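You operate a simulated robot arm through the tools that you are given. There is no shell and no other tool.

You run a simulated two-armed robot. Do the job below in one go: nothing can be reset, and whatever is moved stays where it is left.

TASK
Scour the corrosion off the aluminium mould, then oil that patch.
Fine: use the scouring pad, then the oil pad from the round felt tin; put both pads back; leave the other mould as it is. A coat counts when it lies all over at full strength: go over it till it gets no stronger. What is to be rubbed or washed off counts as gone when no trace of it is left.

It is judged by the outcome, as a careful person would: the job done as asked, and still so three seconds after it is handed in. It fails if anything else is knocked over, pushed out of place, dropped, spilled or broken.

THE ROBOT
Two 6-joint arms with two-finger parallel grippers on one trunk that stands fixed in place. Base frame: the origin is at the foot of the trunk, x ahead of it, y to its left, z up; the work surface is at about z = 620. Readings come in mm, degrees, newtons and seconds.
The left shoulder is at [280, 185, 980], the right one opposite. With the tool pointing down near the work surface each hand reaches from about 500 to 920 mm from the base axis, measured 20 degrees to its own side. Payload 1.57 kg a hand.
The tool frame of a hand sits at the grasp point between the pads (the TCP): z along the fingers, y along the line on which they close. The tips reach 30 mm beyond it. Largest opening 80 mm; finger width 17, thickness 12; the body of the gripper, 40 by 82 mm, starts 80 mm behind the TCP.
Orientation is that of the tool frame in the base frame, as a unit quaternion [x, y, z, w]. With the fingers straight down and closing along the base's y, the tool's x points along the base's -x, its y along +y and its z along -z.

THE INTERFACE
- The arms move only by the tool arm_command. It takes "left_series", "right_series" or both (then of equal length, played together; a hand with none holds still); each is one flat list of numbers, 6 for each row, row after row: the shift along the base's x, y, z in units of 200 mm (1.0 is 200 mm), then the turn, a rotation vector about the base's x, y, z in units of 90 degrees (1.0 is 90 degrees). In form: [dx, dy, dz, rx, ry, rz, dx, dy, dz, rx, ry, rz, ...]. A call has 1 to 20 rows; each row is the pose to reach, as a shift and turn from the pose commanded when the call began. "left_jaw" and "right_jaw" are, for a hand that has rows, the opening, from 0 (shut) to 1 (fully open), set as the call begins (left out, the last holds). A call with a number of a shift or a turn outside -1 to 1 is refused whole. Each row takes 0.2 s and may step no farther than 50 mm and 8.6 degrees from the row before; otherwise, or with a gripper value out of range, the whole call is refused. A pose out of reach is approached as far as the arm can. The call stops where the force on the tool passes 40 N (or 10 N more than at its start, if that is more) or the arm is blocked; 0.2 s more then pass. The fingers move at their own pace (about 153 mm/s each) and stop on an object; they squeeze with about 43 N. The grip force told is the motor's: it shows also when the fingers shut on nothing. Time passes only in rows, and 0.2 s behind the last, so rows that repeat a pose let the fingers close. The reply holds the time, the measured pose of the TCP, the force on the tool along the base axes, the opening and the grip force, in the units named above and with some noise, with the torque about the TCP (base axes, N m) and any sound that the robot's microphone picked up.
- Cameras (640 x 400 px; columns grow to the right, rows downward): "scene" is now at [217.9, 48.5, 1415.9]; the picture's right is [0.64, -0.77, 0.00], its down [-0.60, -0.50, -0.63] and it looks along [0.48, 0.40, -0.78] (base axes); focal length 270 px, centre (320, 200). "left" rides on the left gripper at [72, 7, -122] in its tool frame; the picture's right is [-0.09, 1.00, 0.00], its down [-0.84, -0.08, -0.54] and it looks along [-0.54, -0.05, 0.84] (tool axes); focal length 238 px, centre (320, 200). "right" rides on the right gripper at [72, -7, -122] in its tool frame; the picture's right is [0.09, 1.00, 0.00], its down [-0.84, 0.08, -0.54] and it looks along [-0.54, 0.05, 0.84] (tool axes); focal length 238 px, centre (320, 200). There is no depth. A picture from a camera that has moved, and an enlarged one, comes with that camera's place and axes in the base frame and with its lens.
- camera(camera): a new picture of that camera. The clock stands still meanwhile.
- slide_trunk(by): slides the trunk up (or, below 0, down) by that many mm; the arms and the scene camera ride with it, the base frame stays. It gives what a move gives, with no picture.
- aim_head(pan, tilt): turns the head with the scene camera to pan (to the left, within 86 degrees either way) and tilt (down, from -29 to 69), counted from straight ahead of the robot. It gives what a move gives.
- close_up(camera, box): a new picture of the part [left, top, right, bottom] of that camera's present view, enlarged. The clock stands still meanwhile.
- close_job(): hands the job in; it is judged then, once.

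Nothing tells you positions but the pictures and the camera data. Unless the task says otherwise, let go and move clear before handing in.

The tools are called after ">>>" by a JSON object that holds its "op" and its "data". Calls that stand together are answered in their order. arm_command: Moves the arms, as the interface text tells. Its arguments: {"type":"object","properties":{"left_series":{"type":"array","items":{"type":"number"}},"left_jaw":{"type":"number"},"right_series":{"type":"array","items":{"type":"number"}},"right_jaw":{"type":"number"}},"required":[]} The other tools are called the same way: slide_trunk (by) moves the trunk up or down; aim_head (pan, tilt) turns the head that bears the scene camera; camera (camera) takes a picture; close_up (camera, box) takes an enlarged picture of a part of a camera's view; close_job () hands the job in.

At the start:

```text
t: 0.0
left_tcp_pos: [424.2, 437.6, 1085.1]
left_orientation: [-0.001, 1.0, 0.0, 0.0]
left_wrist_force: [-0.5, 0.1, 0.2]
left_ft_torque: [0.0, -0.03, 0.01]
left_opening: 79.9
left_finger_force: 0.1
right_tcp_pos: [556.9, 11.2, 1012.3]
right_orientation: [-0.001, 1.0, 0.0, 0.0]
right_wrist_force: [-0.3, -0.4, 0.2]
right_ft_torque: [0.02, 0.0, -0.03]
right_opening: 79.9
right_finger_force: 0.1
trunk travel left (down, up): [-675.0, 315.0]
head pan, tilt (commanded): [39.7, 51.0]
```

scene: 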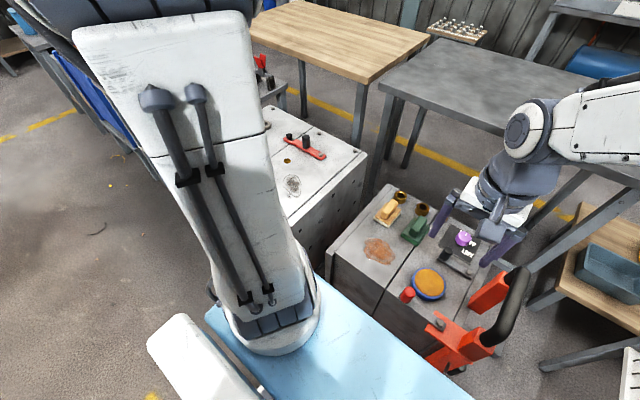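
right: 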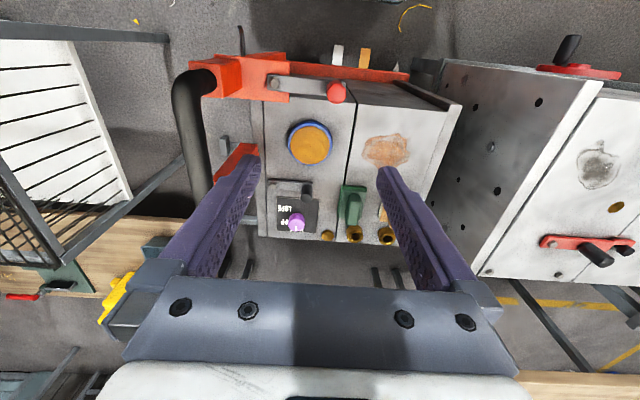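
left: 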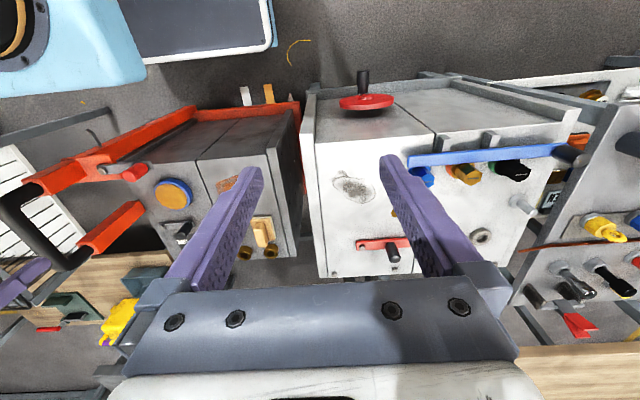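

I see a low dark mould block with a rust-coloured patch, two small handled pads (yellow and green), a round tin with ochre felt, and a whiter block with a grey patch further left. I'll look closer before moving anything.

>>> {"op": "close_up", "data": {"camera": "scene", "box": [320, 170, 560, 320]}}

>>> {"op": "close_up", "data": {"camera": "right", "box": [180, 40, 480, 260]}}

>>> {"op": "close_up", "data": {"camera": "left", "box": [120, 80, 600, 300]}}

>>> {"op": "close_up", "data": {"camera": "right", "box": [440, 40, 640, 300]}}

```text
2.67 times, centred on (440, 245) of scene
camera zoom: at [217.9, 48.5, 1415.9], right [0.64, -0.77, 0.0], down [-0.6, -0.5, -0.63], along [0.48, 0.4, -0.78], focal length 719 px, centre (0, 80)
```

zoom: 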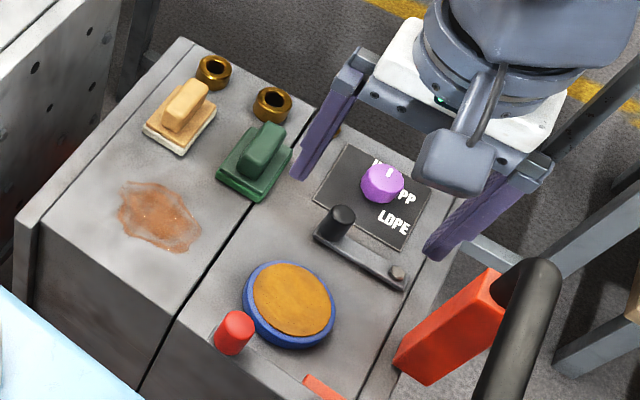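

```text
1.82 times, centred on (330, 150) of right
camera zoom: at [485.7, 4.6, 1134.7], right [-0.09, 1.0, 0.0], down [0.84, 0.08, 0.54], along [0.54, 0.05, -0.84], focal length 433 px, centre (302, 291)
```

zoom: 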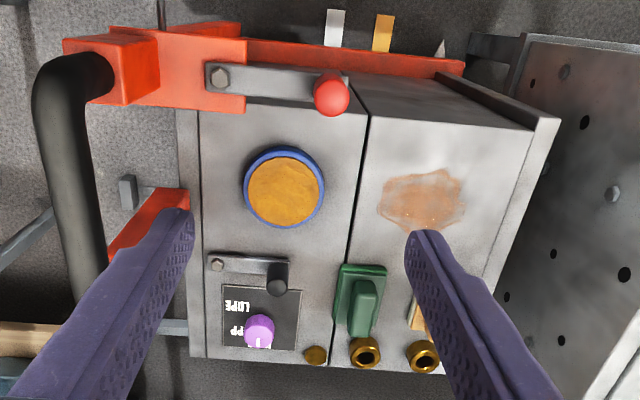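

```text
1.33 times, centred on (360, 190) of left
camera zoom: at [350.8, 444.5, 1207.6], right [0.09, 1.0, 0.0], down [0.84, -0.08, 0.54], along [0.54, -0.05, -0.84], focal length 318 px, centre (267, 213)
```

zoom: 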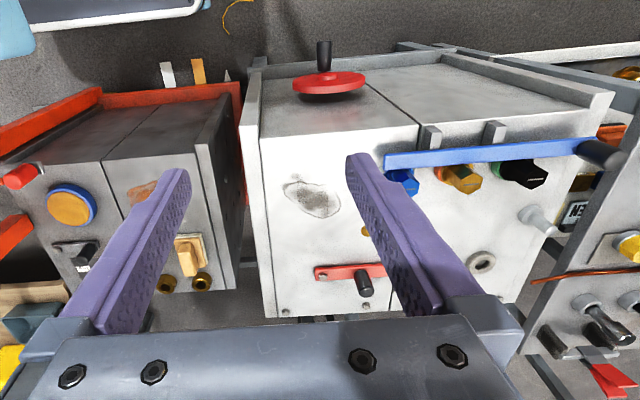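

```text
1.54 times, centred on (540, 170) of right
camera zoom: at [485.7, 4.6, 1134.7], right [-0.09, 1.0, 0.0], down [0.84, 0.08, 0.54], along [0.54, 0.05, -0.84], focal length 367 px, centre (-18, 246)
```

zoom: 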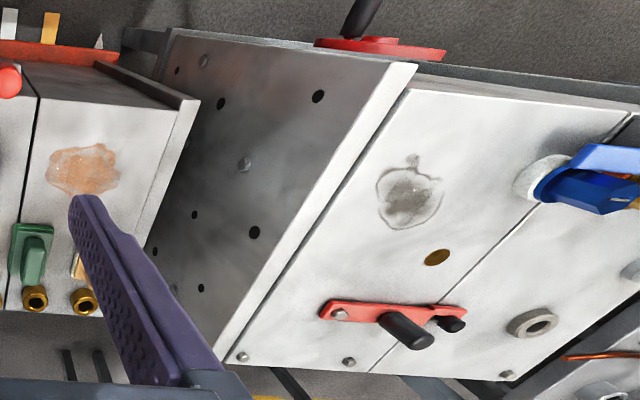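

The rust-coloured patch sits on a darker block at about (667, 170, 620). A grey patch sits on a brighter block to the left, at roughly (630, 515, 735). I'll turn the head for a clear view of both blocks and everything around them.

>>> {"op": "aim_head", "data": {"pan": 25, "tilt": 50}}

>>> {"op": "camera", "data": {"camera": "scene"}}

>>> {"op": "close_up", "data": {"camera": "left", "box": [300, 80, 640, 300]}}

>>> {"op": "close_up", "data": {"camera": "left", "box": [120, 80, 320, 290]}}

```text
t: 0.8
left_tcp_pos: [424.5, 436.6, 1085.0]
left_orientation: [0.001, 1.0, 0.0, 0.001]
left_wrist_force: [0.1, -0.2, -1.4]
left_ft_torque: [0.03, -0.02, 0.0]
left_opening: 80.1
left_finger_force: 0.1
right_tcp_pos: [557.9, 12.5, 1012.0]
right_orientation: [-0.001, 1.0, 0.0, 0.0]
right_wrist_force: [0.9, 0.1, -0.5]
right_ft_torque: [0.04, 0.0, 0.01]
right_opening: 80.0
right_finger_force: 0.0
trunk travel left (down, up): [-675.0, 315.0]
head pan, tilt (commanded): [25.0, 50.0]
```

```text
taken
camera scene: at [229.1, 32.5, 1417.2], right [0.42, -0.91, 0.0], down [-0.69, -0.32, -0.64], along [0.58, 0.27, -0.77], focal length 270 px, centre (320, 200)
```

scene: 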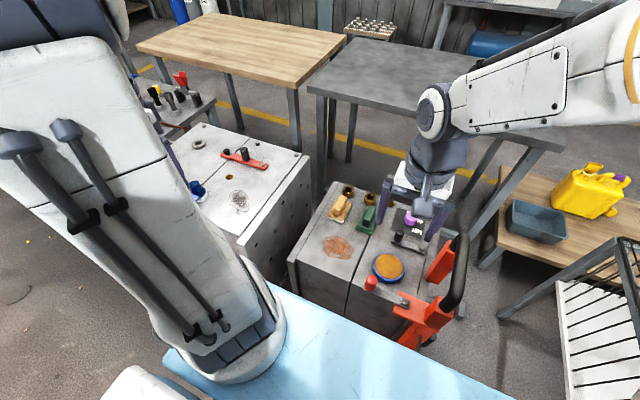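

```text
1.82 times, centred on (470, 190) of left
camera zoom: at [350.8, 444.5, 1207.6], right [0.09, 1.0, 0.0], down [0.84, -0.08, 0.54], along [0.54, -0.05, -0.84], focal length 433 px, centre (47, 218)
```

zoom: 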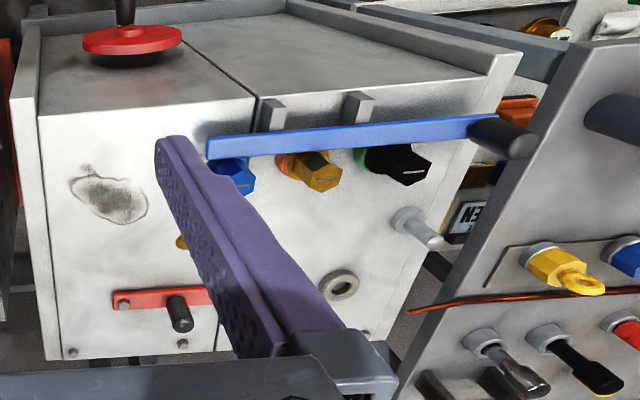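

```text
1.90 times, centred on (220, 185) of left
camera zoom: at [350.8, 444.5, 1207.6], right [0.09, 1.0, 0.0], down [0.84, -0.08, 0.54], along [0.54, -0.05, -0.84], focal length 454 px, centre (510, 229)
```

zoom: 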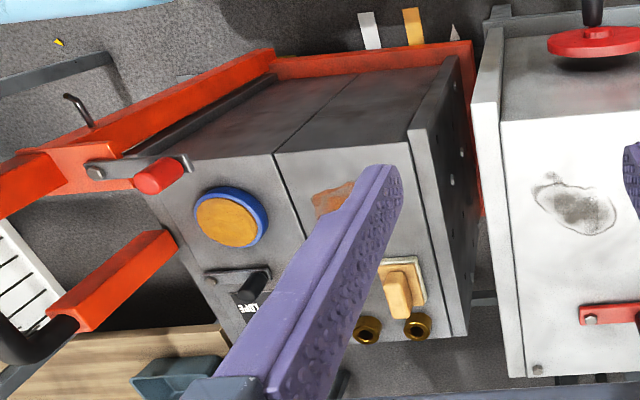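

The bright block with the grey patch on the left looks like the aluminium mould. The orange rust on the darker block points to steel, so that one stays untouched. I'll move the right arm aside and bring the left hand's camera closer to the bright block to check.

>>> {"op": "arm_command", "data": {"right_series": [0, -0.25, 0, 0, 0, 0, 0, -0.5, 0, 0, 0, 0, 0, -0.75, 0, 0, 0, 0, 0, -1, 0, 0, 0, 0], "left_series": [0.15, 0.1, -0.1, 0, 0, 0, 0.3, 0.2, -0.2, 0, 0, 0, 0.45, 0.3, -0.3, 0, 0, 0, 0.6, 0.4, -0.4, 0, 0, 0]}}

>>> {"op": "camera", "data": {"camera": "left"}}

>>> {"op": "camera", "data": {"camera": "scene"}}

>>> {"op": "camera", "data": {"camera": "right"}}

```text
t: 1.8
left_tcp_pos: [541.5, 519.6, 1005.0]
left_orientation: [-0.002, 1.0, 0.0, 0.0]
left_wrist_force: [0.1, -0.4, 0.3]
left_ft_torque: [-0.01, -0.01, 0.01]
left_opening: 80.0
left_finger_force: 0.0
right_tcp_pos: [556.6, -188.2, 1011.1]
right_orientation: [0.0, 1.0, 0.0, 0.0]
right_wrist_force: [0.1, 0.3, -0.8]
right_ft_torque: [0.0, -0.03, -0.02]
right_opening: 79.8
right_finger_force: 0.0
trunk travel left (down, up): [-675.0, 315.0]
head pan, tilt (commanded): [25.0, 50.0]
```

```text
taken
camera left: at [470.2, 525.8, 1127.8], right [0.09, 1.0, 0.0], down [0.84, -0.08, 0.54], along [0.54, -0.05, -0.84], focal length 238 px, centre (320, 200)
```

left: 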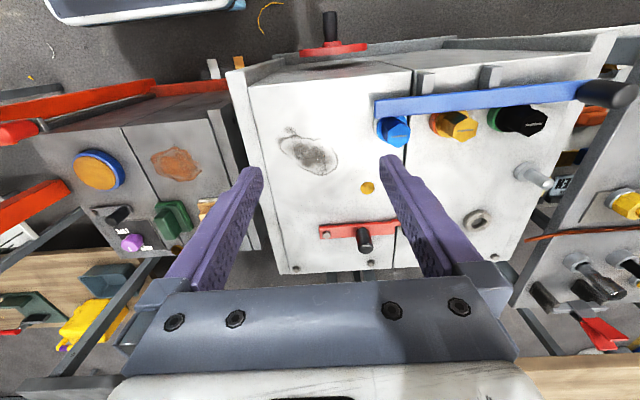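

```text
taken
camera scene: at [228.9, 32.5, 1417.2], right [0.42, -0.91, 0.0], down [-0.69, -0.32, -0.64], along [0.58, 0.27, -0.77], focal length 270 px, centre (320, 200)
```

scene: 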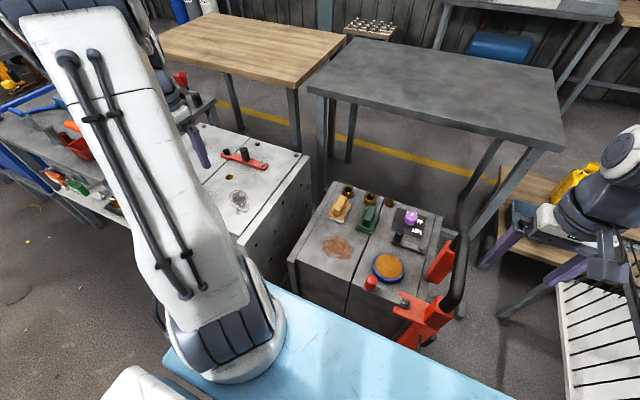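

```text
taken
camera right: at [485.8, -194.7, 1133.1], right [-0.09, 1.0, 0.0], down [0.84, 0.08, 0.54], along [0.54, 0.05, -0.84], focal length 238 px, centre (320, 200)
```

right: 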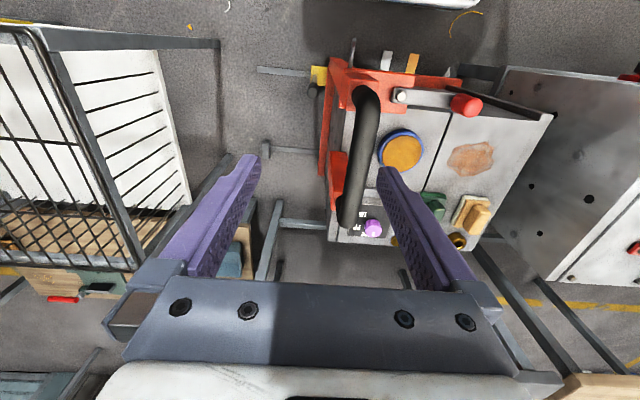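

>>> {"op": "close_up", "data": {"camera": "left", "box": [230, 60, 470, 210]}}

>>> {"op": "close_up", "data": {"camera": "left", "box": [60, 120, 260, 270]}}

>>> {"op": "close_up", "data": {"camera": "scene", "box": [280, 160, 480, 300]}}

>>> {"op": "close_up", "data": {"camera": "scene", "box": [180, 110, 320, 220]}}

>>> {"op": "close_up", "data": {"camera": "right", "box": [320, 80, 560, 260]}}

```text
2.67 times, centred on (350, 135) of left
camera zoom: at [470.2, 525.8, 1127.8], right [0.09, 1.0, 0.0], down [0.84, -0.08, 0.54], along [0.54, -0.05, -0.84], focal length 636 px, centre (240, 373)
```

zoom: 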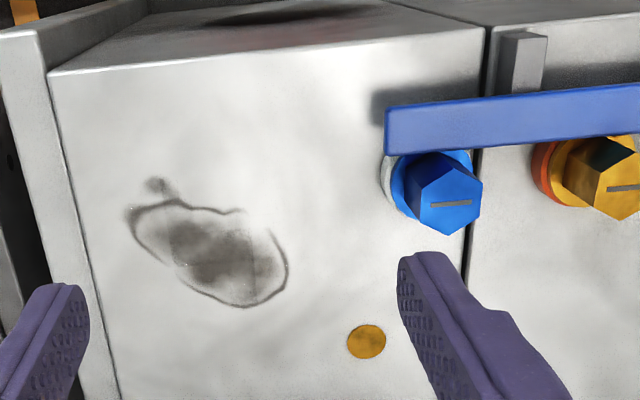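

```text
2.67 times, centred on (160, 195) of left
camera zoom: at [470.2, 525.8, 1127.8], right [0.09, 1.0, 0.0], down [0.84, -0.08, 0.54], along [0.54, -0.05, -0.84], focal length 636 px, centre (747, 213)
```

zoom: 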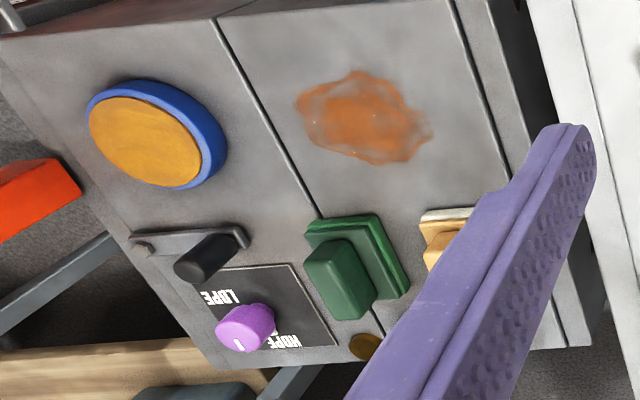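

```text
2.86 times, centred on (380, 230) of scene
camera zoom: at [228.9, 32.5, 1417.2], right [0.42, -0.91, 0.0], down [-0.69, -0.32, -0.64], along [0.58, 0.27, -0.77], focal length 771 px, centre (149, 114)
```

zoom: 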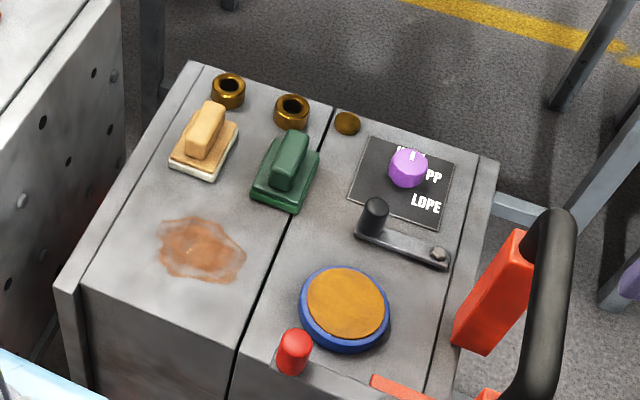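

```text
3.64 times, centred on (250, 165) of scene
camera zoom: at [228.9, 32.5, 1417.2], right [0.42, -0.91, 0.0], down [-0.69, -0.32, -0.64], along [0.58, 0.27, -0.77], focal length 981 px, centre (574, 327)
```

zoom: 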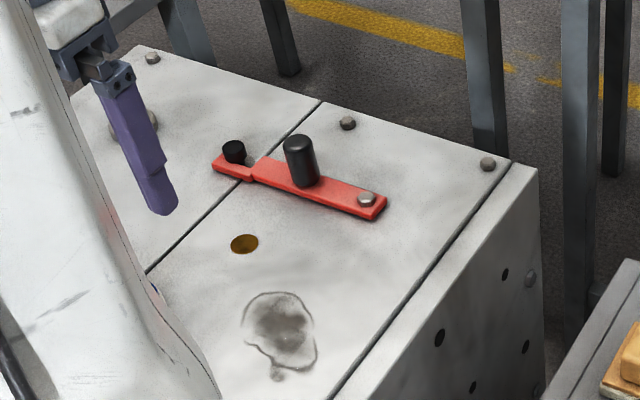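

```text
2.22 times, centred on (440, 170) of right
camera zoom: at [485.8, -194.7, 1133.1], right [-0.09, 1.0, 0.0], down [0.84, 0.08, 0.54], along [0.54, 0.05, -0.84], focal length 530 px, centre (53, 267)
```

zoom: 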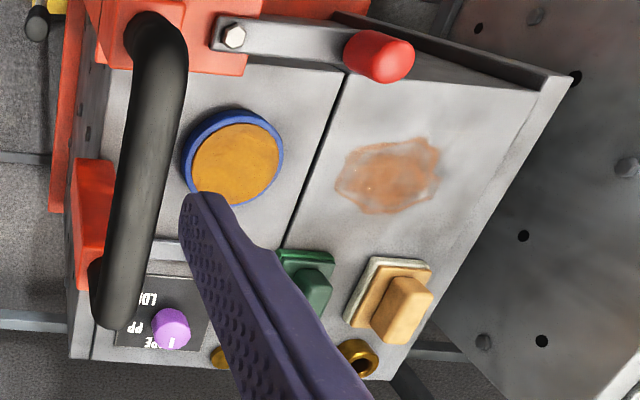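

The bright aluminium block's top is at about z ≈ 760, with the patch near (617, 496). The darker steel block's top is at z ≈ 620. The pads are on the steel block at roughly (800, 221) and (804, 111), so I'll bring the left hand's camera over them next.

>>> {"op": "arm_command", "data": {"left_series": [0.08, -0.2, 0, 0, 0, 0, 0.16, -0.4, 0, 0, 0, 0, 0.24, -0.6, 0, 0, 0, 0, 0.32, -0.8, 0, 0, 0, 0, 0.4, -1, 0, 0, 0, 0], "right_series": [0, -0.1, 0, 0, 0, 0, 0, -0.2, 0, 0, 0, 0, 0, -0.3, 0, 0, 0, 0, 0, -0.4, 0, 0, 0, 0, 0, -0.5, 0, 0, 0, 0]}}

>>> {"op": "arm_command", "data": {"left_series": [0, -0.2, -0.1, 0, 0, 0, 0, -0.4, -0.2, 0, 0, 0, 0, -0.6, -0.3, 0, 0, 0, 0, -0.75, -0.5, 0, 0, 0]}}

>>> {"op": "camera", "data": {"camera": "left"}}

>>> {"op": "camera", "data": {"camera": "scene"}}

```text
t: 3.0
left_tcp_pos: [622.6, 317.8, 1004.9]
left_orientation: [-0.001, 1.0, 0.0, 0.0]
left_wrist_force: [0.2, 0.4, -0.3]
left_ft_torque: [0.0, 0.0, 0.0]
left_opening: 79.9
left_finger_force: 0.2
right_tcp_pos: [556.6, -288.4, 1012.2]
right_orientation: [0.0, 1.0, 0.0, 0.0]
right_wrist_force: [1.0, -0.4, 0.0]
right_ft_torque: [-0.02, -0.02, 0.01]
right_opening: 80.0
right_finger_force: 0.0
trunk travel left (down, up): [-675.0, 315.0]
head pan, tilt (commanded): [25.0, 50.0]
```

```text
t: 4.0
left_tcp_pos: [623.3, 168.5, 904.6]
left_orientation: [-0.001, 1.0, 0.0, 0.0]
left_wrist_force: [-0.7, 0.2, -0.5]
left_ft_torque: [0.0, 0.0, -0.05]
left_opening: 80.0
left_finger_force: 0.0
right_tcp_pos: [557.5, -288.9, 1011.8]
right_orientation: [-0.001, 1.0, 0.0, 0.0]
right_wrist_force: [0.6, -0.8, -0.2]
right_ft_torque: [-0.02, -0.03, -0.01]
right_opening: 80.1
right_finger_force: 0.1
trunk travel left (down, up): [-675.0, 315.0]
head pan, tilt (commanded): [25.0, 50.0]
```

```text
taken
camera left: at [550.8, 174.6, 1027.8], right [0.09, 1.0, 0.0], down [0.84, -0.08, 0.54], along [0.54, -0.05, -0.84], focal length 238 px, centre (320, 200)
```

left: 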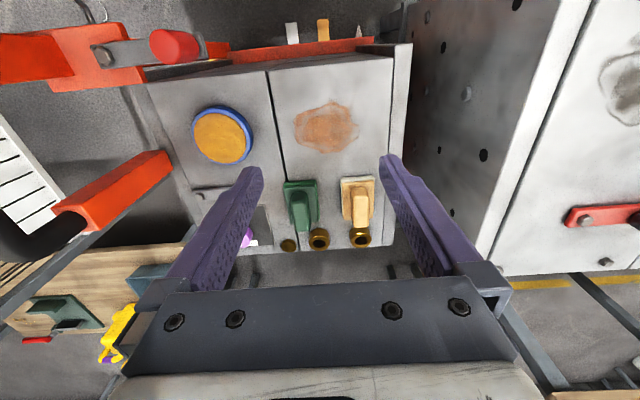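

```text
taken
camera scene: at [228.8, 32.6, 1417.3], right [0.42, -0.91, 0.0], down [-0.69, -0.32, -0.64], along [0.58, 0.27, -0.77], focal length 270 px, centre (320, 200)
```

scene: 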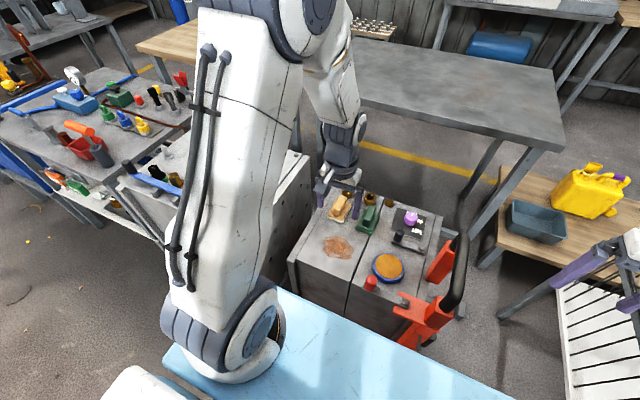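

>>> {"op": "close_up", "data": {"camera": "left", "box": [260, 150, 400, 260]}}

>>> {"op": "close_up", "data": {"camera": "left", "box": [160, 70, 420, 260]}}

>>> {"op": "close_up", "data": {"camera": "scene", "box": [300, 170, 460, 290]}}

>>> {"op": "close_up", "data": {"camera": "scene", "box": [0, 50, 200, 220]}}

```text
3.64 times, centred on (330, 205) of left
camera zoom: at [550.8, 174.6, 1027.8], right [0.09, 1.0, 0.0], down [0.84, -0.08, 0.54], along [0.54, -0.05, -0.84], focal length 867 px, centre (284, 182)
```

zoom: 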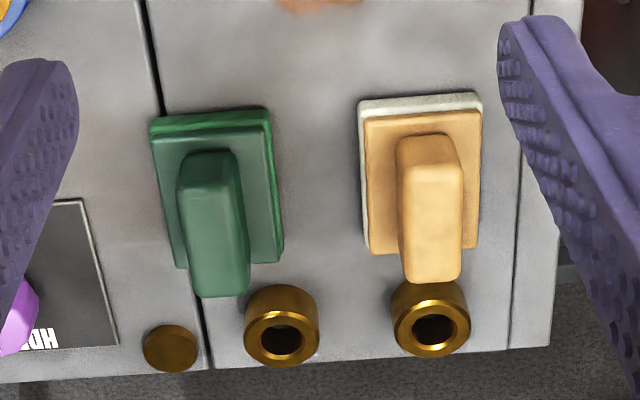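

```text
2.11 times, centred on (290, 165) of left
camera zoom: at [550.8, 174.6, 1027.8], right [0.09, 1.0, 0.0], down [0.84, -0.08, 0.54], along [0.54, -0.05, -0.84], focal length 502 px, centre (383, 274)
```

zoom: 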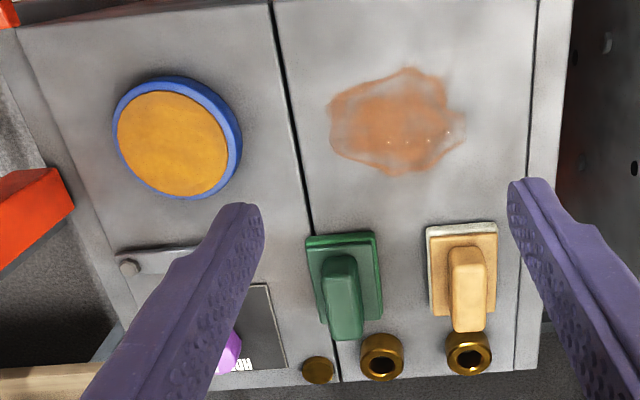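

```text
3.33 times, centred on (380, 230) of scene
camera zoom: at [228.8, 32.6, 1417.3], right [0.42, -0.91, 0.0], down [-0.69, -0.32, -0.64], along [0.58, 0.27, -0.77], focal length 899 px, centre (120, 100)
```

zoom: 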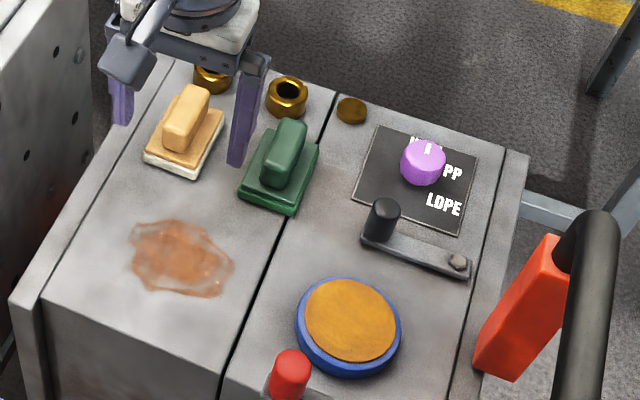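

```text
2.35 times, centred on (100, 135) of scene
camera zoom: at [228.8, 32.6, 1417.3], right [0.42, -0.91, 0.0], down [-0.69, -0.32, -0.64], along [0.58, 0.27, -0.77], focal length 635 px, centre (838, 353)
```

zoom: 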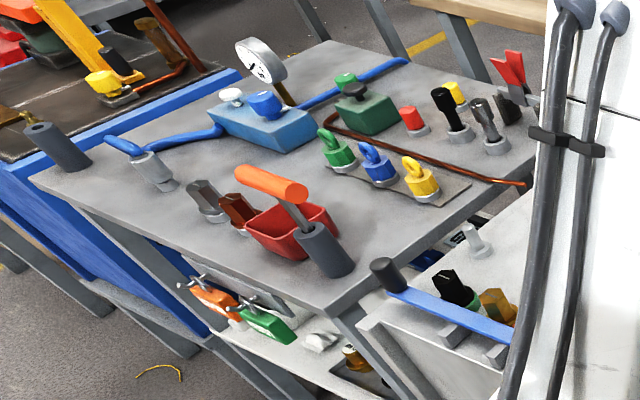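

>>> {"op": "close_up", "data": {"camera": "scene", "box": [330, 185, 390, 225]}}

>>> {"op": "close_up", "data": {"camera": "left", "box": [275, 165, 385, 240]}}

>>> {"op": "close_up", "data": {"camera": "right", "box": [400, 60, 600, 240]}}

```text
10.00 times, centred on (360, 205) of scene
camera zoom: at [228.8, 32.6, 1417.3], right [0.42, -0.91, 0.0], down [-0.69, -0.32, -0.64], along [0.58, 0.27, -0.77], focal length 2698 px, centre (-80, 150)
```

zoom: 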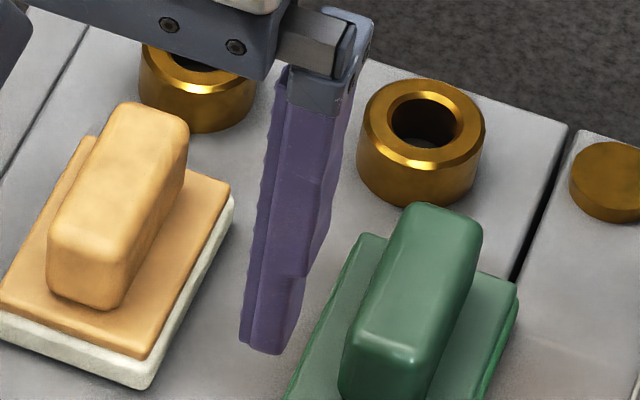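

```text
5.33 times, centred on (330, 202) of left
camera zoom: at [550.8, 174.6, 1027.8], right [0.09, 1.0, 0.0], down [0.84, -0.08, 0.54], along [0.54, -0.05, -0.84], focal length 1271 px, centre (267, 187)
```

zoom: 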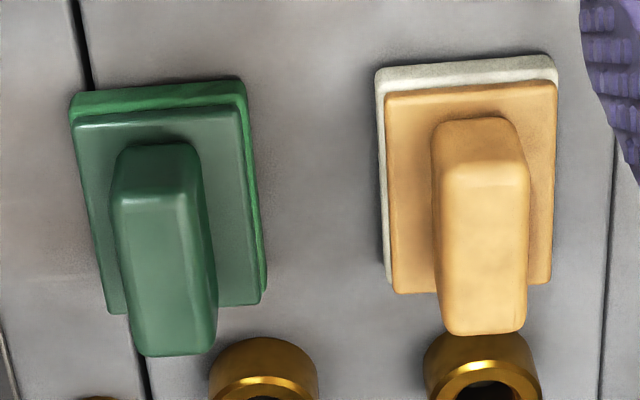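

```text
2.22 times, centred on (500, 150) of right
camera zoom: at [485.6, -295.2, 1134.7], right [-0.09, 1.0, 0.0], down [0.84, 0.08, 0.54], along [0.54, 0.05, -0.84], focal length 530 px, centre (-80, 311)
```

zoom: 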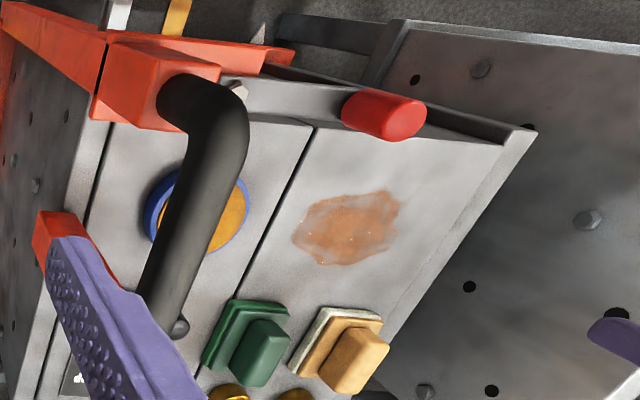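

The pads look square to the base axes. The green scouring pad is centred near (814, 114) and the tan one with the white felt near (813, 226), with handle tops at about z 665–670. I'll hover over the green pad and check alignment before gripping.

>>> {"op": "arm_command", "data": {"left_series": [0.16, -0.045, -0.12, 0, 0, 0, 0.32, -0.09, -0.24, 0, 0, 0, 0.48, -0.136, -0.36, 0, 0, 0, 0.64, -0.18, -0.48, 0, 0, 0, 0.8, -0.227, -0.6, 0, 0, 0, 0.96, -0.2725, -0.72, 0, 0, 0], "left_jaw": 0.8}}

>>> {"op": "camera", "data": {"camera": "left"}}

>>> {"op": "camera", "data": {"camera": "scene"}}

>>> {"op": "close_up", "data": {"camera": "right", "box": [400, 60, 600, 240]}}

```text
t: 5.4
left_tcp_pos: [814.9, 113.0, 759.8]
left_orientation: [-0.001, 1.0, 0.0, 0.0]
left_wrist_force: [-0.3, -0.8, 1.1]
left_ft_torque: [0.0, -0.01, 0.02]
left_opening: 63.8
left_finger_force: 0.1
right_tcp_pos: [557.0, -289.2, 1011.7]
right_orientation: [-0.001, 1.0, 0.0, 0.0]
right_wrist_force: [-0.1, -0.5, 0.5]
right_ft_torque: [0.0, 0.01, 0.03]
right_opening: 80.1
right_finger_force: 0.0
trunk travel left (down, up): [-675.0, 315.0]
head pan, tilt (commanded): [25.0, 50.0]
```

```text
taken
camera left: at [742.5, 120.0, 882.7], right [0.09, 1.0, 0.0], down [0.84, -0.08, 0.54], along [0.54, -0.05, -0.84], focal length 238 px, centre (320, 200)
```

left: 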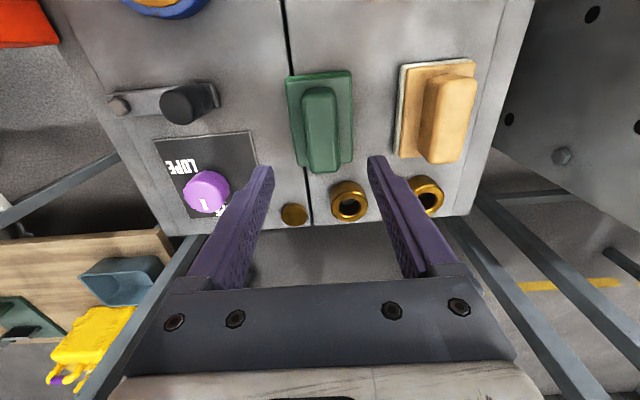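

```text
taken
camera scene: at [228.9, 32.5, 1417.3], right [0.42, -0.91, 0.0], down [-0.69, -0.32, -0.64], along [0.58, 0.27, -0.77], focal length 270 px, centre (320, 200)
```

scene: 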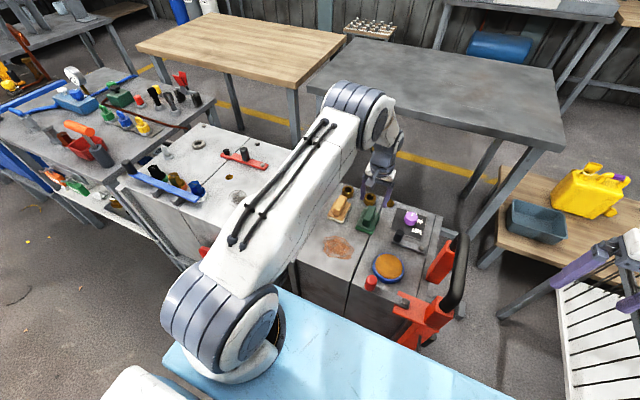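

```text
2.22 times, centred on (500, 150) of right
camera zoom: at [485.6, -295.3, 1134.7], right [-0.09, 1.0, 0.0], down [0.84, 0.08, 0.54], along [0.54, 0.05, -0.84], focal length 530 px, centre (-80, 311)
```

zoom: 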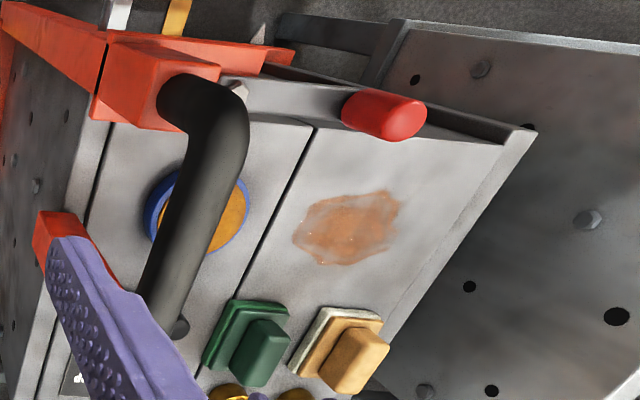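

>>> {"op": "close_up", "data": {"camera": "left", "box": [270, 50, 490, 190]}}

>>> {"op": "close_up", "data": {"camera": "scene", "box": [320, 150, 440, 250]}}

```text
2.86 times, centred on (380, 120) of left
camera zoom: at [742.5, 120.0, 882.7], right [0.09, 1.0, 0.0], down [0.84, -0.08, 0.54], along [0.54, -0.05, -0.84], focal length 681 px, centre (149, 429)
```

zoom: 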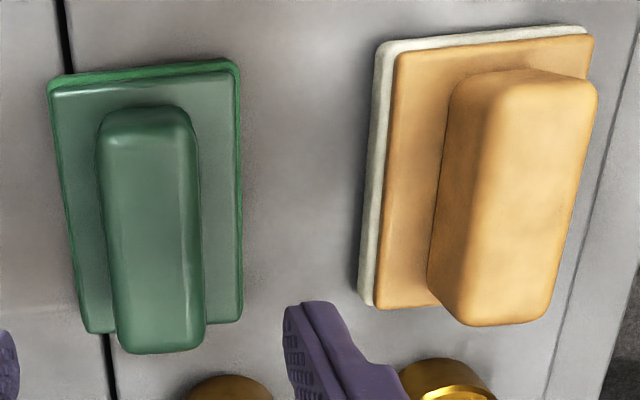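

```text
4.00 times, centred on (380, 200) of scene
camera zoom: at [228.9, 32.5, 1417.3], right [0.42, -0.91, 0.0], down [-0.69, -0.32, -0.64], along [0.58, 0.27, -0.77], focal length 1079 px, centre (80, 200)
```

zoom: 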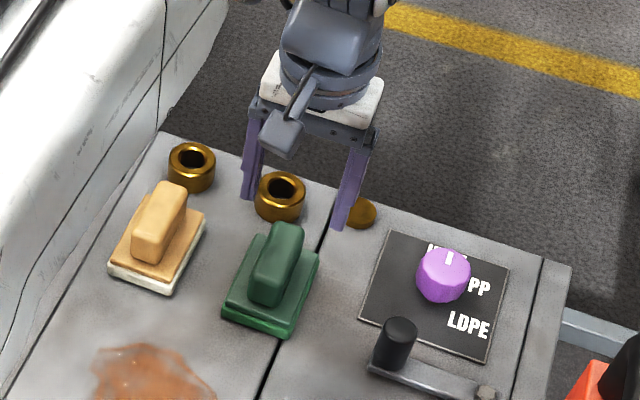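

I'll lower the open fingers astride the green handle and stop a little above its base plate to check.

>>> {"op": "arm_command", "data": {"left_series": [-0.005, 0.013, -0.1, 0, 0, 0, -0.01, 0.013, -0.2, 0, 0, 0, -0.01, 0.013, -0.3, 0, 0, 0, -0.01, 0.013, -0.36, 0, 0, 0, -0.01, 0.013, -0.42, 0, 0, 0], "left_jaw": 0.62}}

>>> {"op": "camera", "data": {"camera": "left"}}

>>> {"op": "close_up", "data": {"camera": "scene", "box": [340, 160, 420, 240]}}

```text
t: 6.6
left_tcp_pos: [813.7, 115.5, 678.0]
left_orientation: [0.0, 1.0, 0.0, 0.001]
left_wrist_force: [-0.7, -0.1, -0.3]
left_ft_torque: [0.0, 0.0, -0.01]
left_opening: 49.7
left_finger_force: 0.0
right_tcp_pos: [557.8, -288.3, 1012.2]
right_orientation: [-0.001, 1.0, 0.0, 0.0]
right_wrist_force: [0.0, 0.4, -0.6]
right_ft_torque: [0.02, 0.0, 0.0]
right_opening: 80.2
right_finger_force: 0.1
trunk travel left (down, up): [-675.0, 315.0]
head pan, tilt (commanded): [25.0, 50.0]
```

```text
taken
camera left: at [740.8, 122.4, 800.2], right [0.09, 1.0, 0.0], down [0.84, -0.08, 0.54], along [0.54, -0.05, -0.84], focal length 238 px, centre (320, 200)
```

left: 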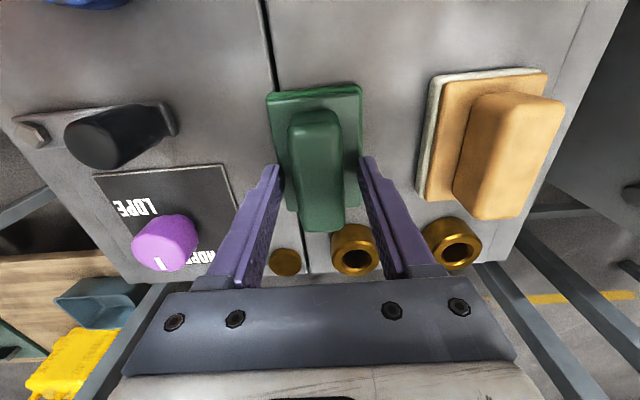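

```text
5.00 times, centred on (380, 200) of scene
camera zoom: at [229.2, 32.4, 1417.2], right [0.42, -0.91, 0.0], down [-0.69, -0.32, -0.64], along [0.58, 0.27, -0.77], focal length 1349 px, centre (20, 200)
```

zoom: 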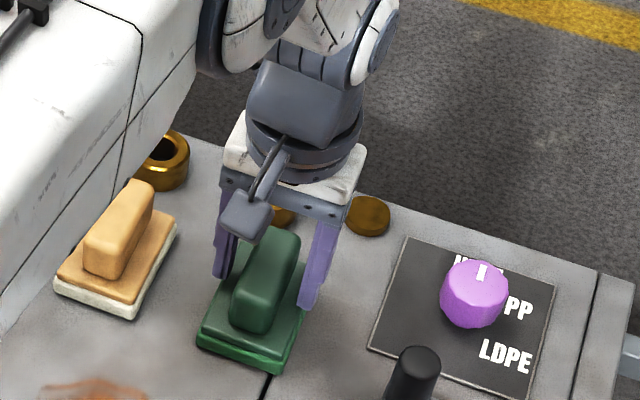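

>>> {"op": "arm_command", "data": {"left_series": [-0.02, 0, -0.01, 0, 0, 0, -0.02, 0, -0.01, 0, 0, 0]}}

>>> {"op": "arm_command", "data": {"left_series": [0, 0, 0, 0, 0, 0, 0, 0, 0, 0, 0, 0, 0, 0, 0, 0, 0, 0], "left_jaw": 0}}

>>> {"op": "camera", "data": {"camera": "left"}}

>>> {"op": "close_up", "data": {"camera": "scene", "box": [340, 160, 420, 240]}}

```text
t: 7.2
left_tcp_pos: [811.0, 116.2, 675.0]
left_orientation: [0.0, 1.0, 0.0, -0.001]
left_wrist_force: [0.0, 0.4, 0.7]
left_ft_torque: [0.01, -0.03, -0.01]
left_opening: 49.7
left_finger_force: 0.1
right_tcp_pos: [558.7, -288.8, 1010.7]
right_orientation: [0.0, 1.0, 0.0, 0.0]
right_wrist_force: [-0.8, -0.6, -0.3]
right_ft_torque: [0.01, 0.01, -0.03]
right_opening: 80.2
right_finger_force: 0.1
trunk travel left (down, up): [-675.0, 315.0]
head pan, tilt (commanded): [25.0, 50.0]
```

```text
t: 8.0
left_tcp_pos: [809.7, 116.2, 674.6]
left_orientation: [0.001, 1.0, -0.001, 0.0]
left_wrist_force: [-0.5, -1.1, 0.5]
left_ft_torque: [-0.03, 0.0, -0.01]
left_opening: 29.4
left_finger_force: 39.1
right_tcp_pos: [556.7, -289.3, 1012.4]
right_orientation: [-0.001, 1.0, 0.0, 0.0]
right_wrist_force: [0.6, 0.0, 0.4]
right_ft_torque: [0.01, 0.03, -0.01]
right_opening: 79.8
right_finger_force: 0.1
trunk travel left (down, up): [-675.0, 315.0]
head pan, tilt (commanded): [25.0, 50.0]
```

```text
taken
camera left: at [736.8, 122.5, 798.0], right [0.09, 1.0, 0.0], down [0.84, -0.08, 0.54], along [0.54, -0.05, -0.84], focal length 238 px, centre (320, 200)
```

left: 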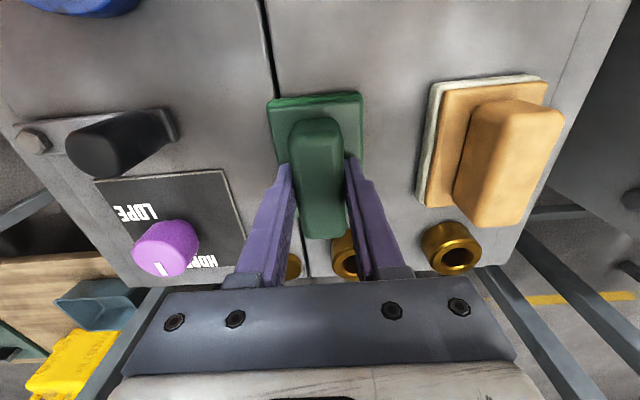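

```text
5.00 times, centred on (380, 200) of scene
camera zoom: at [229.2, 32.4, 1417.2], right [0.42, -0.91, 0.0], down [-0.69, -0.32, -0.64], along [0.58, 0.27, -0.77], focal length 1349 px, centre (20, 200)
```

zoom: 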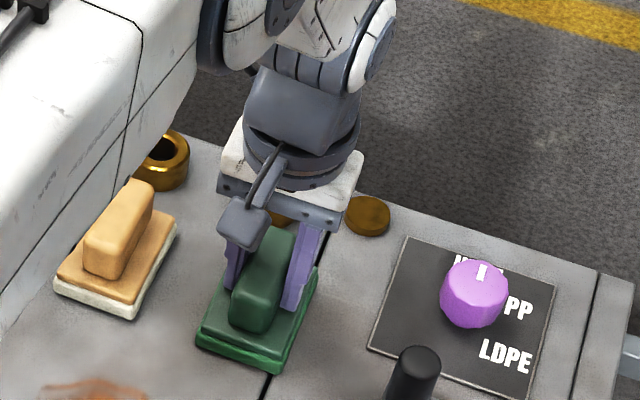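

The scouring pad is gripped (29 mm across the handle), picked up at TCP (810, 116, 674.7). I'll lift it straight up and check that it hangs level.

>>> {"op": "arm_command", "data": {"left_series": [0, 0, 0.05, 0, 0, 0, 0, 0, 0.2, 0, 0, 0, 0, 0, 0.4, 0, 0, 0, 0, 0, 0.6, 0, 0, 0, 0, 0, 0.8, 0, 0, 0, 0, 0, 1, 0, 0, 0]}}

>>> {"op": "camera", "data": {"camera": "left"}}

>>> {"op": "camera", "data": {"camera": "scene"}}

```text
t: 9.4
left_tcp_pos: [810.0, 115.5, 876.5]
left_orientation: [0.0, 1.0, 0.0, 0.0]
left_wrist_force: [0.8, 0.4, -1.5]
left_ft_torque: [-0.03, 0.01, -0.01]
left_opening: 29.7
left_finger_force: 39.3
right_tcp_pos: [557.6, -288.5, 1012.1]
right_orientation: [0.001, 1.0, 0.0, 0.0]
right_wrist_force: [0.4, -0.2, -0.2]
right_ft_torque: [0.02, 0.01, -0.01]
right_opening: 80.0
right_finger_force: 0.0
trunk travel left (down, up): [-675.0, 315.0]
head pan, tilt (commanded): [25.0, 50.0]
```

```text
taken
camera left: at [736.4, 123.2, 998.4], right [0.09, 1.0, 0.0], down [0.84, -0.08, 0.54], along [0.54, -0.05, -0.84], focal length 238 px, centre (320, 200)
```

left: 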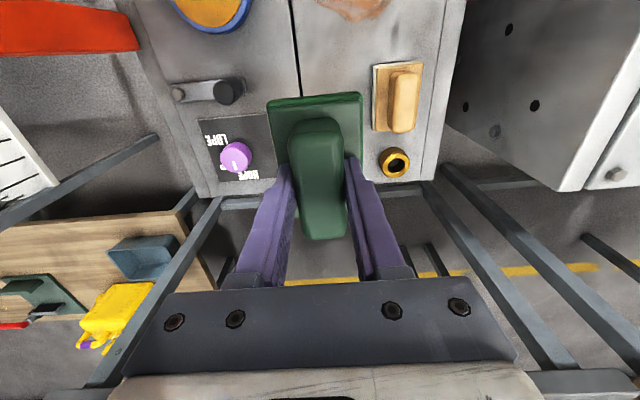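

```text
taken
camera scene: at [229.5, 32.4, 1417.1], right [0.42, -0.91, 0.0], down [-0.69, -0.32, -0.64], along [0.58, 0.27, -0.77], focal length 270 px, centre (320, 200)
```

scene: 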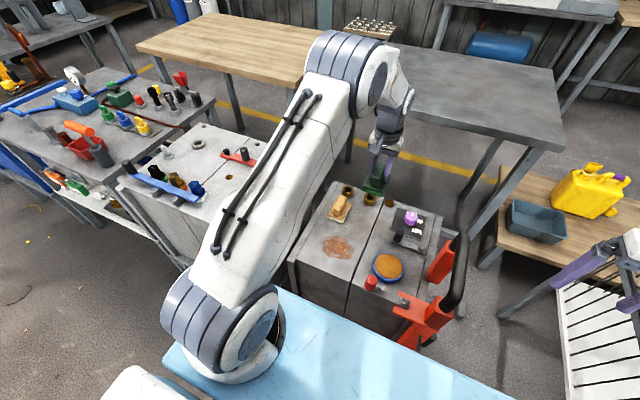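

>>> {"op": "arm_command", "data": {"left_series": [-0.1, 0.19, 0.05, 0, 0, 0, -0.2, 0.38, 0.1, 0, 0, 0, -0.3, 0.57, 0.15, 0, 0, 0, -0.4, 0.76, 0.2, 0, 0, 0, -0.49, 0.95, 0.22, 0, 0, 0]}}

>>> {"op": "arm_command", "data": {"left_series": [-0.1, 0.19, 0, 0, 0, 0, -0.2, 0.38, 0, 0, 0, 0, -0.3, 0.57, 0, 0, 0, 0, -0.4, 0.76, 0, 0, 0, 0, -0.49, 0.945, -0.1, 0, 0, 0]}}

>>> {"op": "camera", "data": {"camera": "left"}}

>>> {"op": "camera", "data": {"camera": "scene"}}

```text
t: 10.6
left_tcp_pos: [711.2, 306.7, 920.4]
left_orientation: [0.0, 1.0, 0.0, 0.0]
left_wrist_force: [-0.2, 0.0, -1.6]
left_ft_torque: [0.0, 0.02, 0.03]
left_opening: 29.6
left_finger_force: 39.1
right_tcp_pos: [557.4, -289.1, 1012.3]
right_orientation: [-0.001, 1.0, 0.0, 0.0]
right_wrist_force: [1.2, -0.9, 0.0]
right_ft_torque: [-0.01, -0.01, -0.04]
right_opening: 79.9
right_finger_force: 0.0
trunk travel left (down, up): [-675.0, 315.0]
head pan, tilt (commanded): [25.0, 50.0]
```

```text
t: 11.8
left_tcp_pos: [612.2, 494.8, 899.4]
left_orientation: [-0.001, 1.0, 0.001, 0.0]
left_wrist_force: [0.4, -0.3, -1.5]
left_ft_torque: [0.02, 0.01, -0.03]
left_opening: 29.4
left_finger_force: 39.0
right_tcp_pos: [557.2, -288.6, 1012.0]
right_orientation: [0.0, 1.0, 0.0, 0.0]
right_wrist_force: [0.2, 0.3, 0.1]
right_ft_torque: [0.03, -0.01, 0.01]
right_opening: 79.9
right_finger_force: 0.1
trunk travel left (down, up): [-675.0, 315.0]
head pan, tilt (commanded): [25.0, 50.0]
```

```text
taken
camera left: at [540.9, 501.5, 1021.4], right [0.09, 1.0, 0.0], down [0.84, -0.08, 0.54], along [0.54, -0.05, -0.84], focal length 238 px, centre (320, 200)
```

left: 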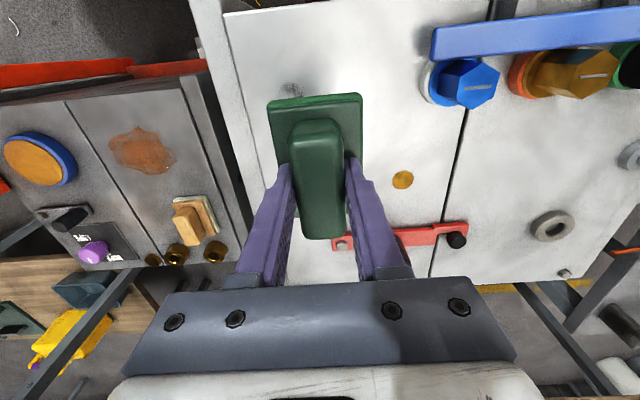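

```text
taken
camera scene: at [229.2, 32.1, 1417.3], right [0.42, -0.91, 0.0], down [-0.69, -0.32, -0.64], along [0.58, 0.27, -0.77], focal length 270 px, centre (320, 200)
```

scene: 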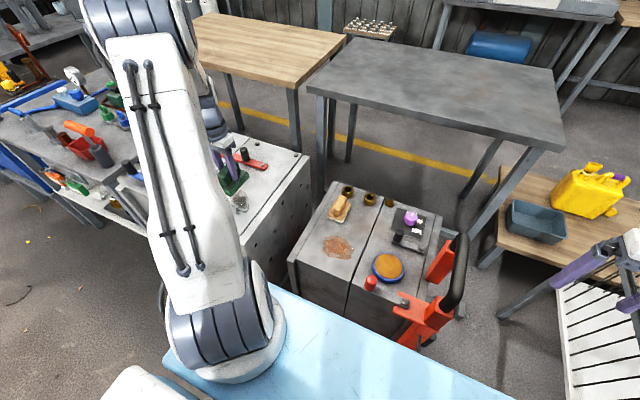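

>>> {"op": "arm_command", "data": {"left_series": [0, 0, -0.15, 0, 0, 0, 0, 0, -0.25, 0, 0, 0, 0, 0, -0.32, 0, 0, 0, 0, 0, -0.36, 0, 0, 0]}}

>>> {"op": "camera", "data": {"camera": "left"}}

>>> {"op": "close_up", "data": {"camera": "scene", "box": [190, 110, 310, 230]}}

```text
t: 12.8
left_tcp_pos: [613.3, 494.7, 827.1]
left_orientation: [0.0, 1.0, 0.0, 0.0]
left_wrist_force: [0.9, -0.5, -1.2]
left_ft_torque: [-0.01, 0.0, 0.0]
left_opening: 29.2
left_finger_force: 39.0
right_tcp_pos: [557.4, -287.2, 1012.3]
right_orientation: [-0.001, 1.0, 0.0, 0.0]
right_wrist_force: [0.0, -0.3, 0.3]
right_ft_torque: [0.02, -0.02, -0.03]
right_opening: 79.9
right_finger_force: 0.0
trunk travel left (down, up): [-675.0, 315.0]
head pan, tilt (commanded): [25.0, 50.0]
```

```text
taken
camera left: at [541.0, 501.5, 949.5], right [0.09, 1.0, 0.0], down [0.84, -0.08, 0.54], along [0.54, -0.05, -0.84], focal length 238 px, centre (320, 200)
```

left: 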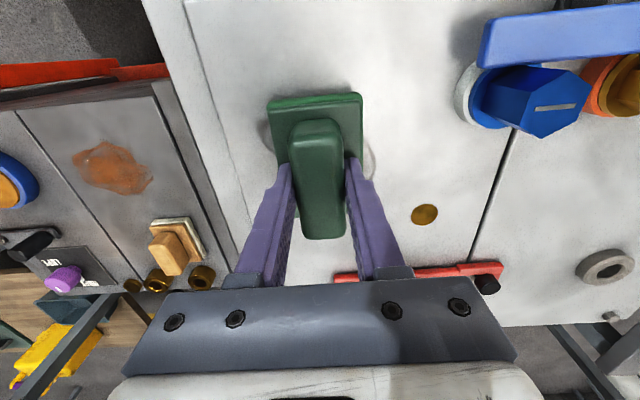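

```text
3.33 times, centred on (250, 170) of scene
camera zoom: at [229.2, 32.5, 1417.2], right [0.42, -0.91, 0.0], down [-0.69, -0.32, -0.64], along [0.58, 0.27, -0.77], focal length 899 px, centre (553, 300)
```

zoom: 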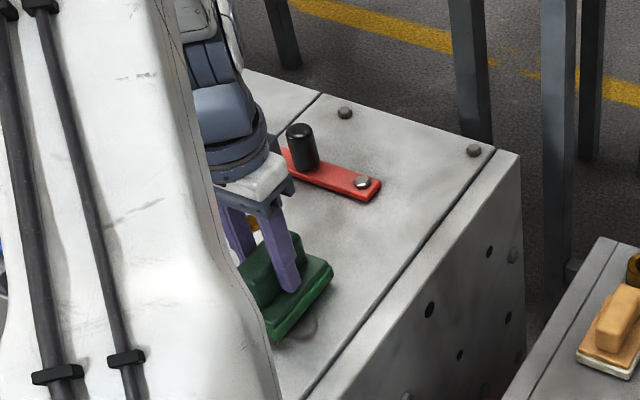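

>>> {"op": "arm_command", "data": {"left_series": [0, 0, -0.015, 0, 0, 0, 0, 0, -0.03, 0, 0, 0, 0, 0, -0.04, 0, 0, 0]}}

```text
t: 13.6
left_tcp_pos: [612.9, 493.7, 819.5]
left_orientation: [0.0, 1.0, 0.0, -0.001]
left_wrist_force: [0.5, -0.8, -1.3]
left_ft_torque: [0.0, 0.01, -0.01]
left_opening: 29.6
left_finger_force: 39.5
right_tcp_pos: [557.6, -289.4, 1011.5]
right_orientation: [0.0, 1.0, 0.001, 0.0]
right_wrist_force: [0.0, 0.3, -0.2]
right_ft_torque: [-0.01, -0.01, 0.04]
right_opening: 80.2
right_finger_force: 0.1
trunk travel left (down, up): [-675.0, 315.0]
head pan, tilt (commanded): [25.0, 50.0]
```

>>> {"op": "arm_command", "data": {"left_series": [0, 0, -0.01, 0, 0, 0, 0, 0, -0.015, 0, 0, 0]}}

```text
t: 14.2
left_tcp_pos: [613.6, 495.4, 816.0]
left_orientation: [-0.001, 1.0, 0.0, 0.0]
left_wrist_force: [-0.1, -0.1, -1.6]
left_ft_torque: [0.03, 0.03, 0.01]
left_opening: 29.4
left_finger_force: 39.0
right_tcp_pos: [557.1, -288.6, 1013.8]
right_orientation: [0.0, 1.0, 0.0, 0.0]
right_wrist_force: [0.4, 0.3, 0.3]
right_ft_torque: [0.0, -0.02, -0.02]
right_opening: 80.0
right_finger_force: 0.1
trunk travel left (down, up): [-675.0, 315.0]
head pan, tilt (commanded): [25.0, 50.0]
```

>>> {"op": "arm_command", "data": {"left_series": [0, 0, -0.005, 0, 0, 0, 0, 0, -0.01, 0, 0, 0]}}

```text
t: 14.8
left_tcp_pos: [613.0, 495.8, 815.6]
left_orientation: [0.0, 1.0, 0.0, 0.0]
left_wrist_force: [-1.8, -2.8, 12.1]
left_ft_torque: [-0.18, 0.25, 0.01]
left_opening: 29.3
left_finger_force: 39.4
right_tcp_pos: [557.3, -287.8, 1013.4]
right_orientation: [0.0, 1.0, 0.0, 0.0]
right_wrist_force: [0.5, 0.1, 0.5]
right_ft_torque: [-0.01, 0.01, 0.02]
right_opening: 80.2
right_finger_force: 0.2
trunk travel left (down, up): [-675.0, 315.0]
head pan, tilt (commanded): [25.0, 50.0]
```

The pad touched the mould at TCP z ≈ 815.5, with about 12 N of press. I'll rub to and fro across the patch, about 573–656 in x and 449–541 in y.

>>> {"op": "arm_command", "data": {"left_series": [0, 0.06, 0, 0, 0, 0, 0, 0.135, 0, 0, 0, 0, 0, 0.06, 0, 0, 0, 0, 0, -0.025, 0, 0, 0, 0, 0, -0.1, 0, 0, 0, 0, 0, -0.15, 0, 0, 0, 0, -0.05, -0.15, 0, 0, 0, 0, -0.05, -0.075, 0, 0, 0, 0, -0.05, 0, 0, 0, 0, 0, -0.05, 0.075, 0, 0, 0, 0, -0.05, 0.14, 0, 0, 0, 0, 0.05, 0.14, 0, 0, 0, 0, 0.05, 0.06, 0, 0, 0, 0, 0.05, -0.02, 0, 0, 0, 0, 0.05, -0.09, 0, 0, 0, 0, 0.05, -0.15, 0, 0, 0, 0, 0, -0.1, 0, 0, 0, 0, 0, -0.025, 0, 0, 0, 0, 0, 0.05, 0, 0, 0, 0, 0, 0, 0, 0, 0, 0]}}

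>>> {"op": "camera", "data": {"camera": "left"}}

```text
t: 19.0
left_tcp_pos: [613.8, 495.6, 814.4]
left_orientation: [-0.001, 1.0, 0.002, 0.0]
left_wrist_force: [-3.3, 10.8, 23.6]
left_ft_torque: [0.1, 0.7, -0.3]
left_opening: 29.4
left_finger_force: 38.9
right_tcp_pos: [556.6, -289.4, 1013.4]
right_orientation: [-0.001, 1.0, -0.001, 0.0]
right_wrist_force: [-0.5, 0.4, 0.6]
right_ft_torque: [-0.01, -0.01, 0.02]
right_opening: 80.0
right_finger_force: 0.1
trunk travel left (down, up): [-675.0, 315.0]
head pan, tilt (commanded): [25.0, 50.0]
```

```text
taken
camera left: at [540.1, 502.4, 937.4], right [0.09, 1.0, 0.0], down [0.84, -0.08, 0.54], along [0.54, -0.05, -0.84], focal length 238 px, centre (320, 200)
```

left: 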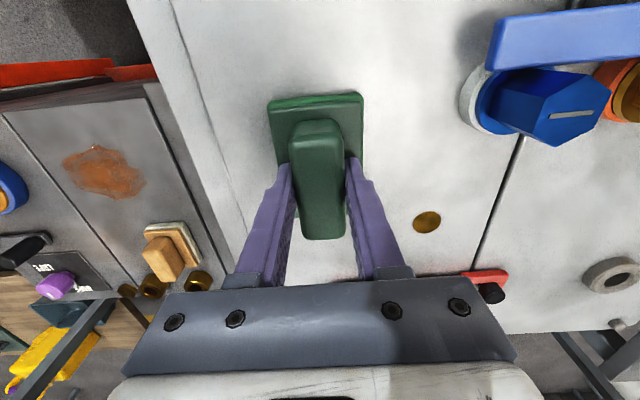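

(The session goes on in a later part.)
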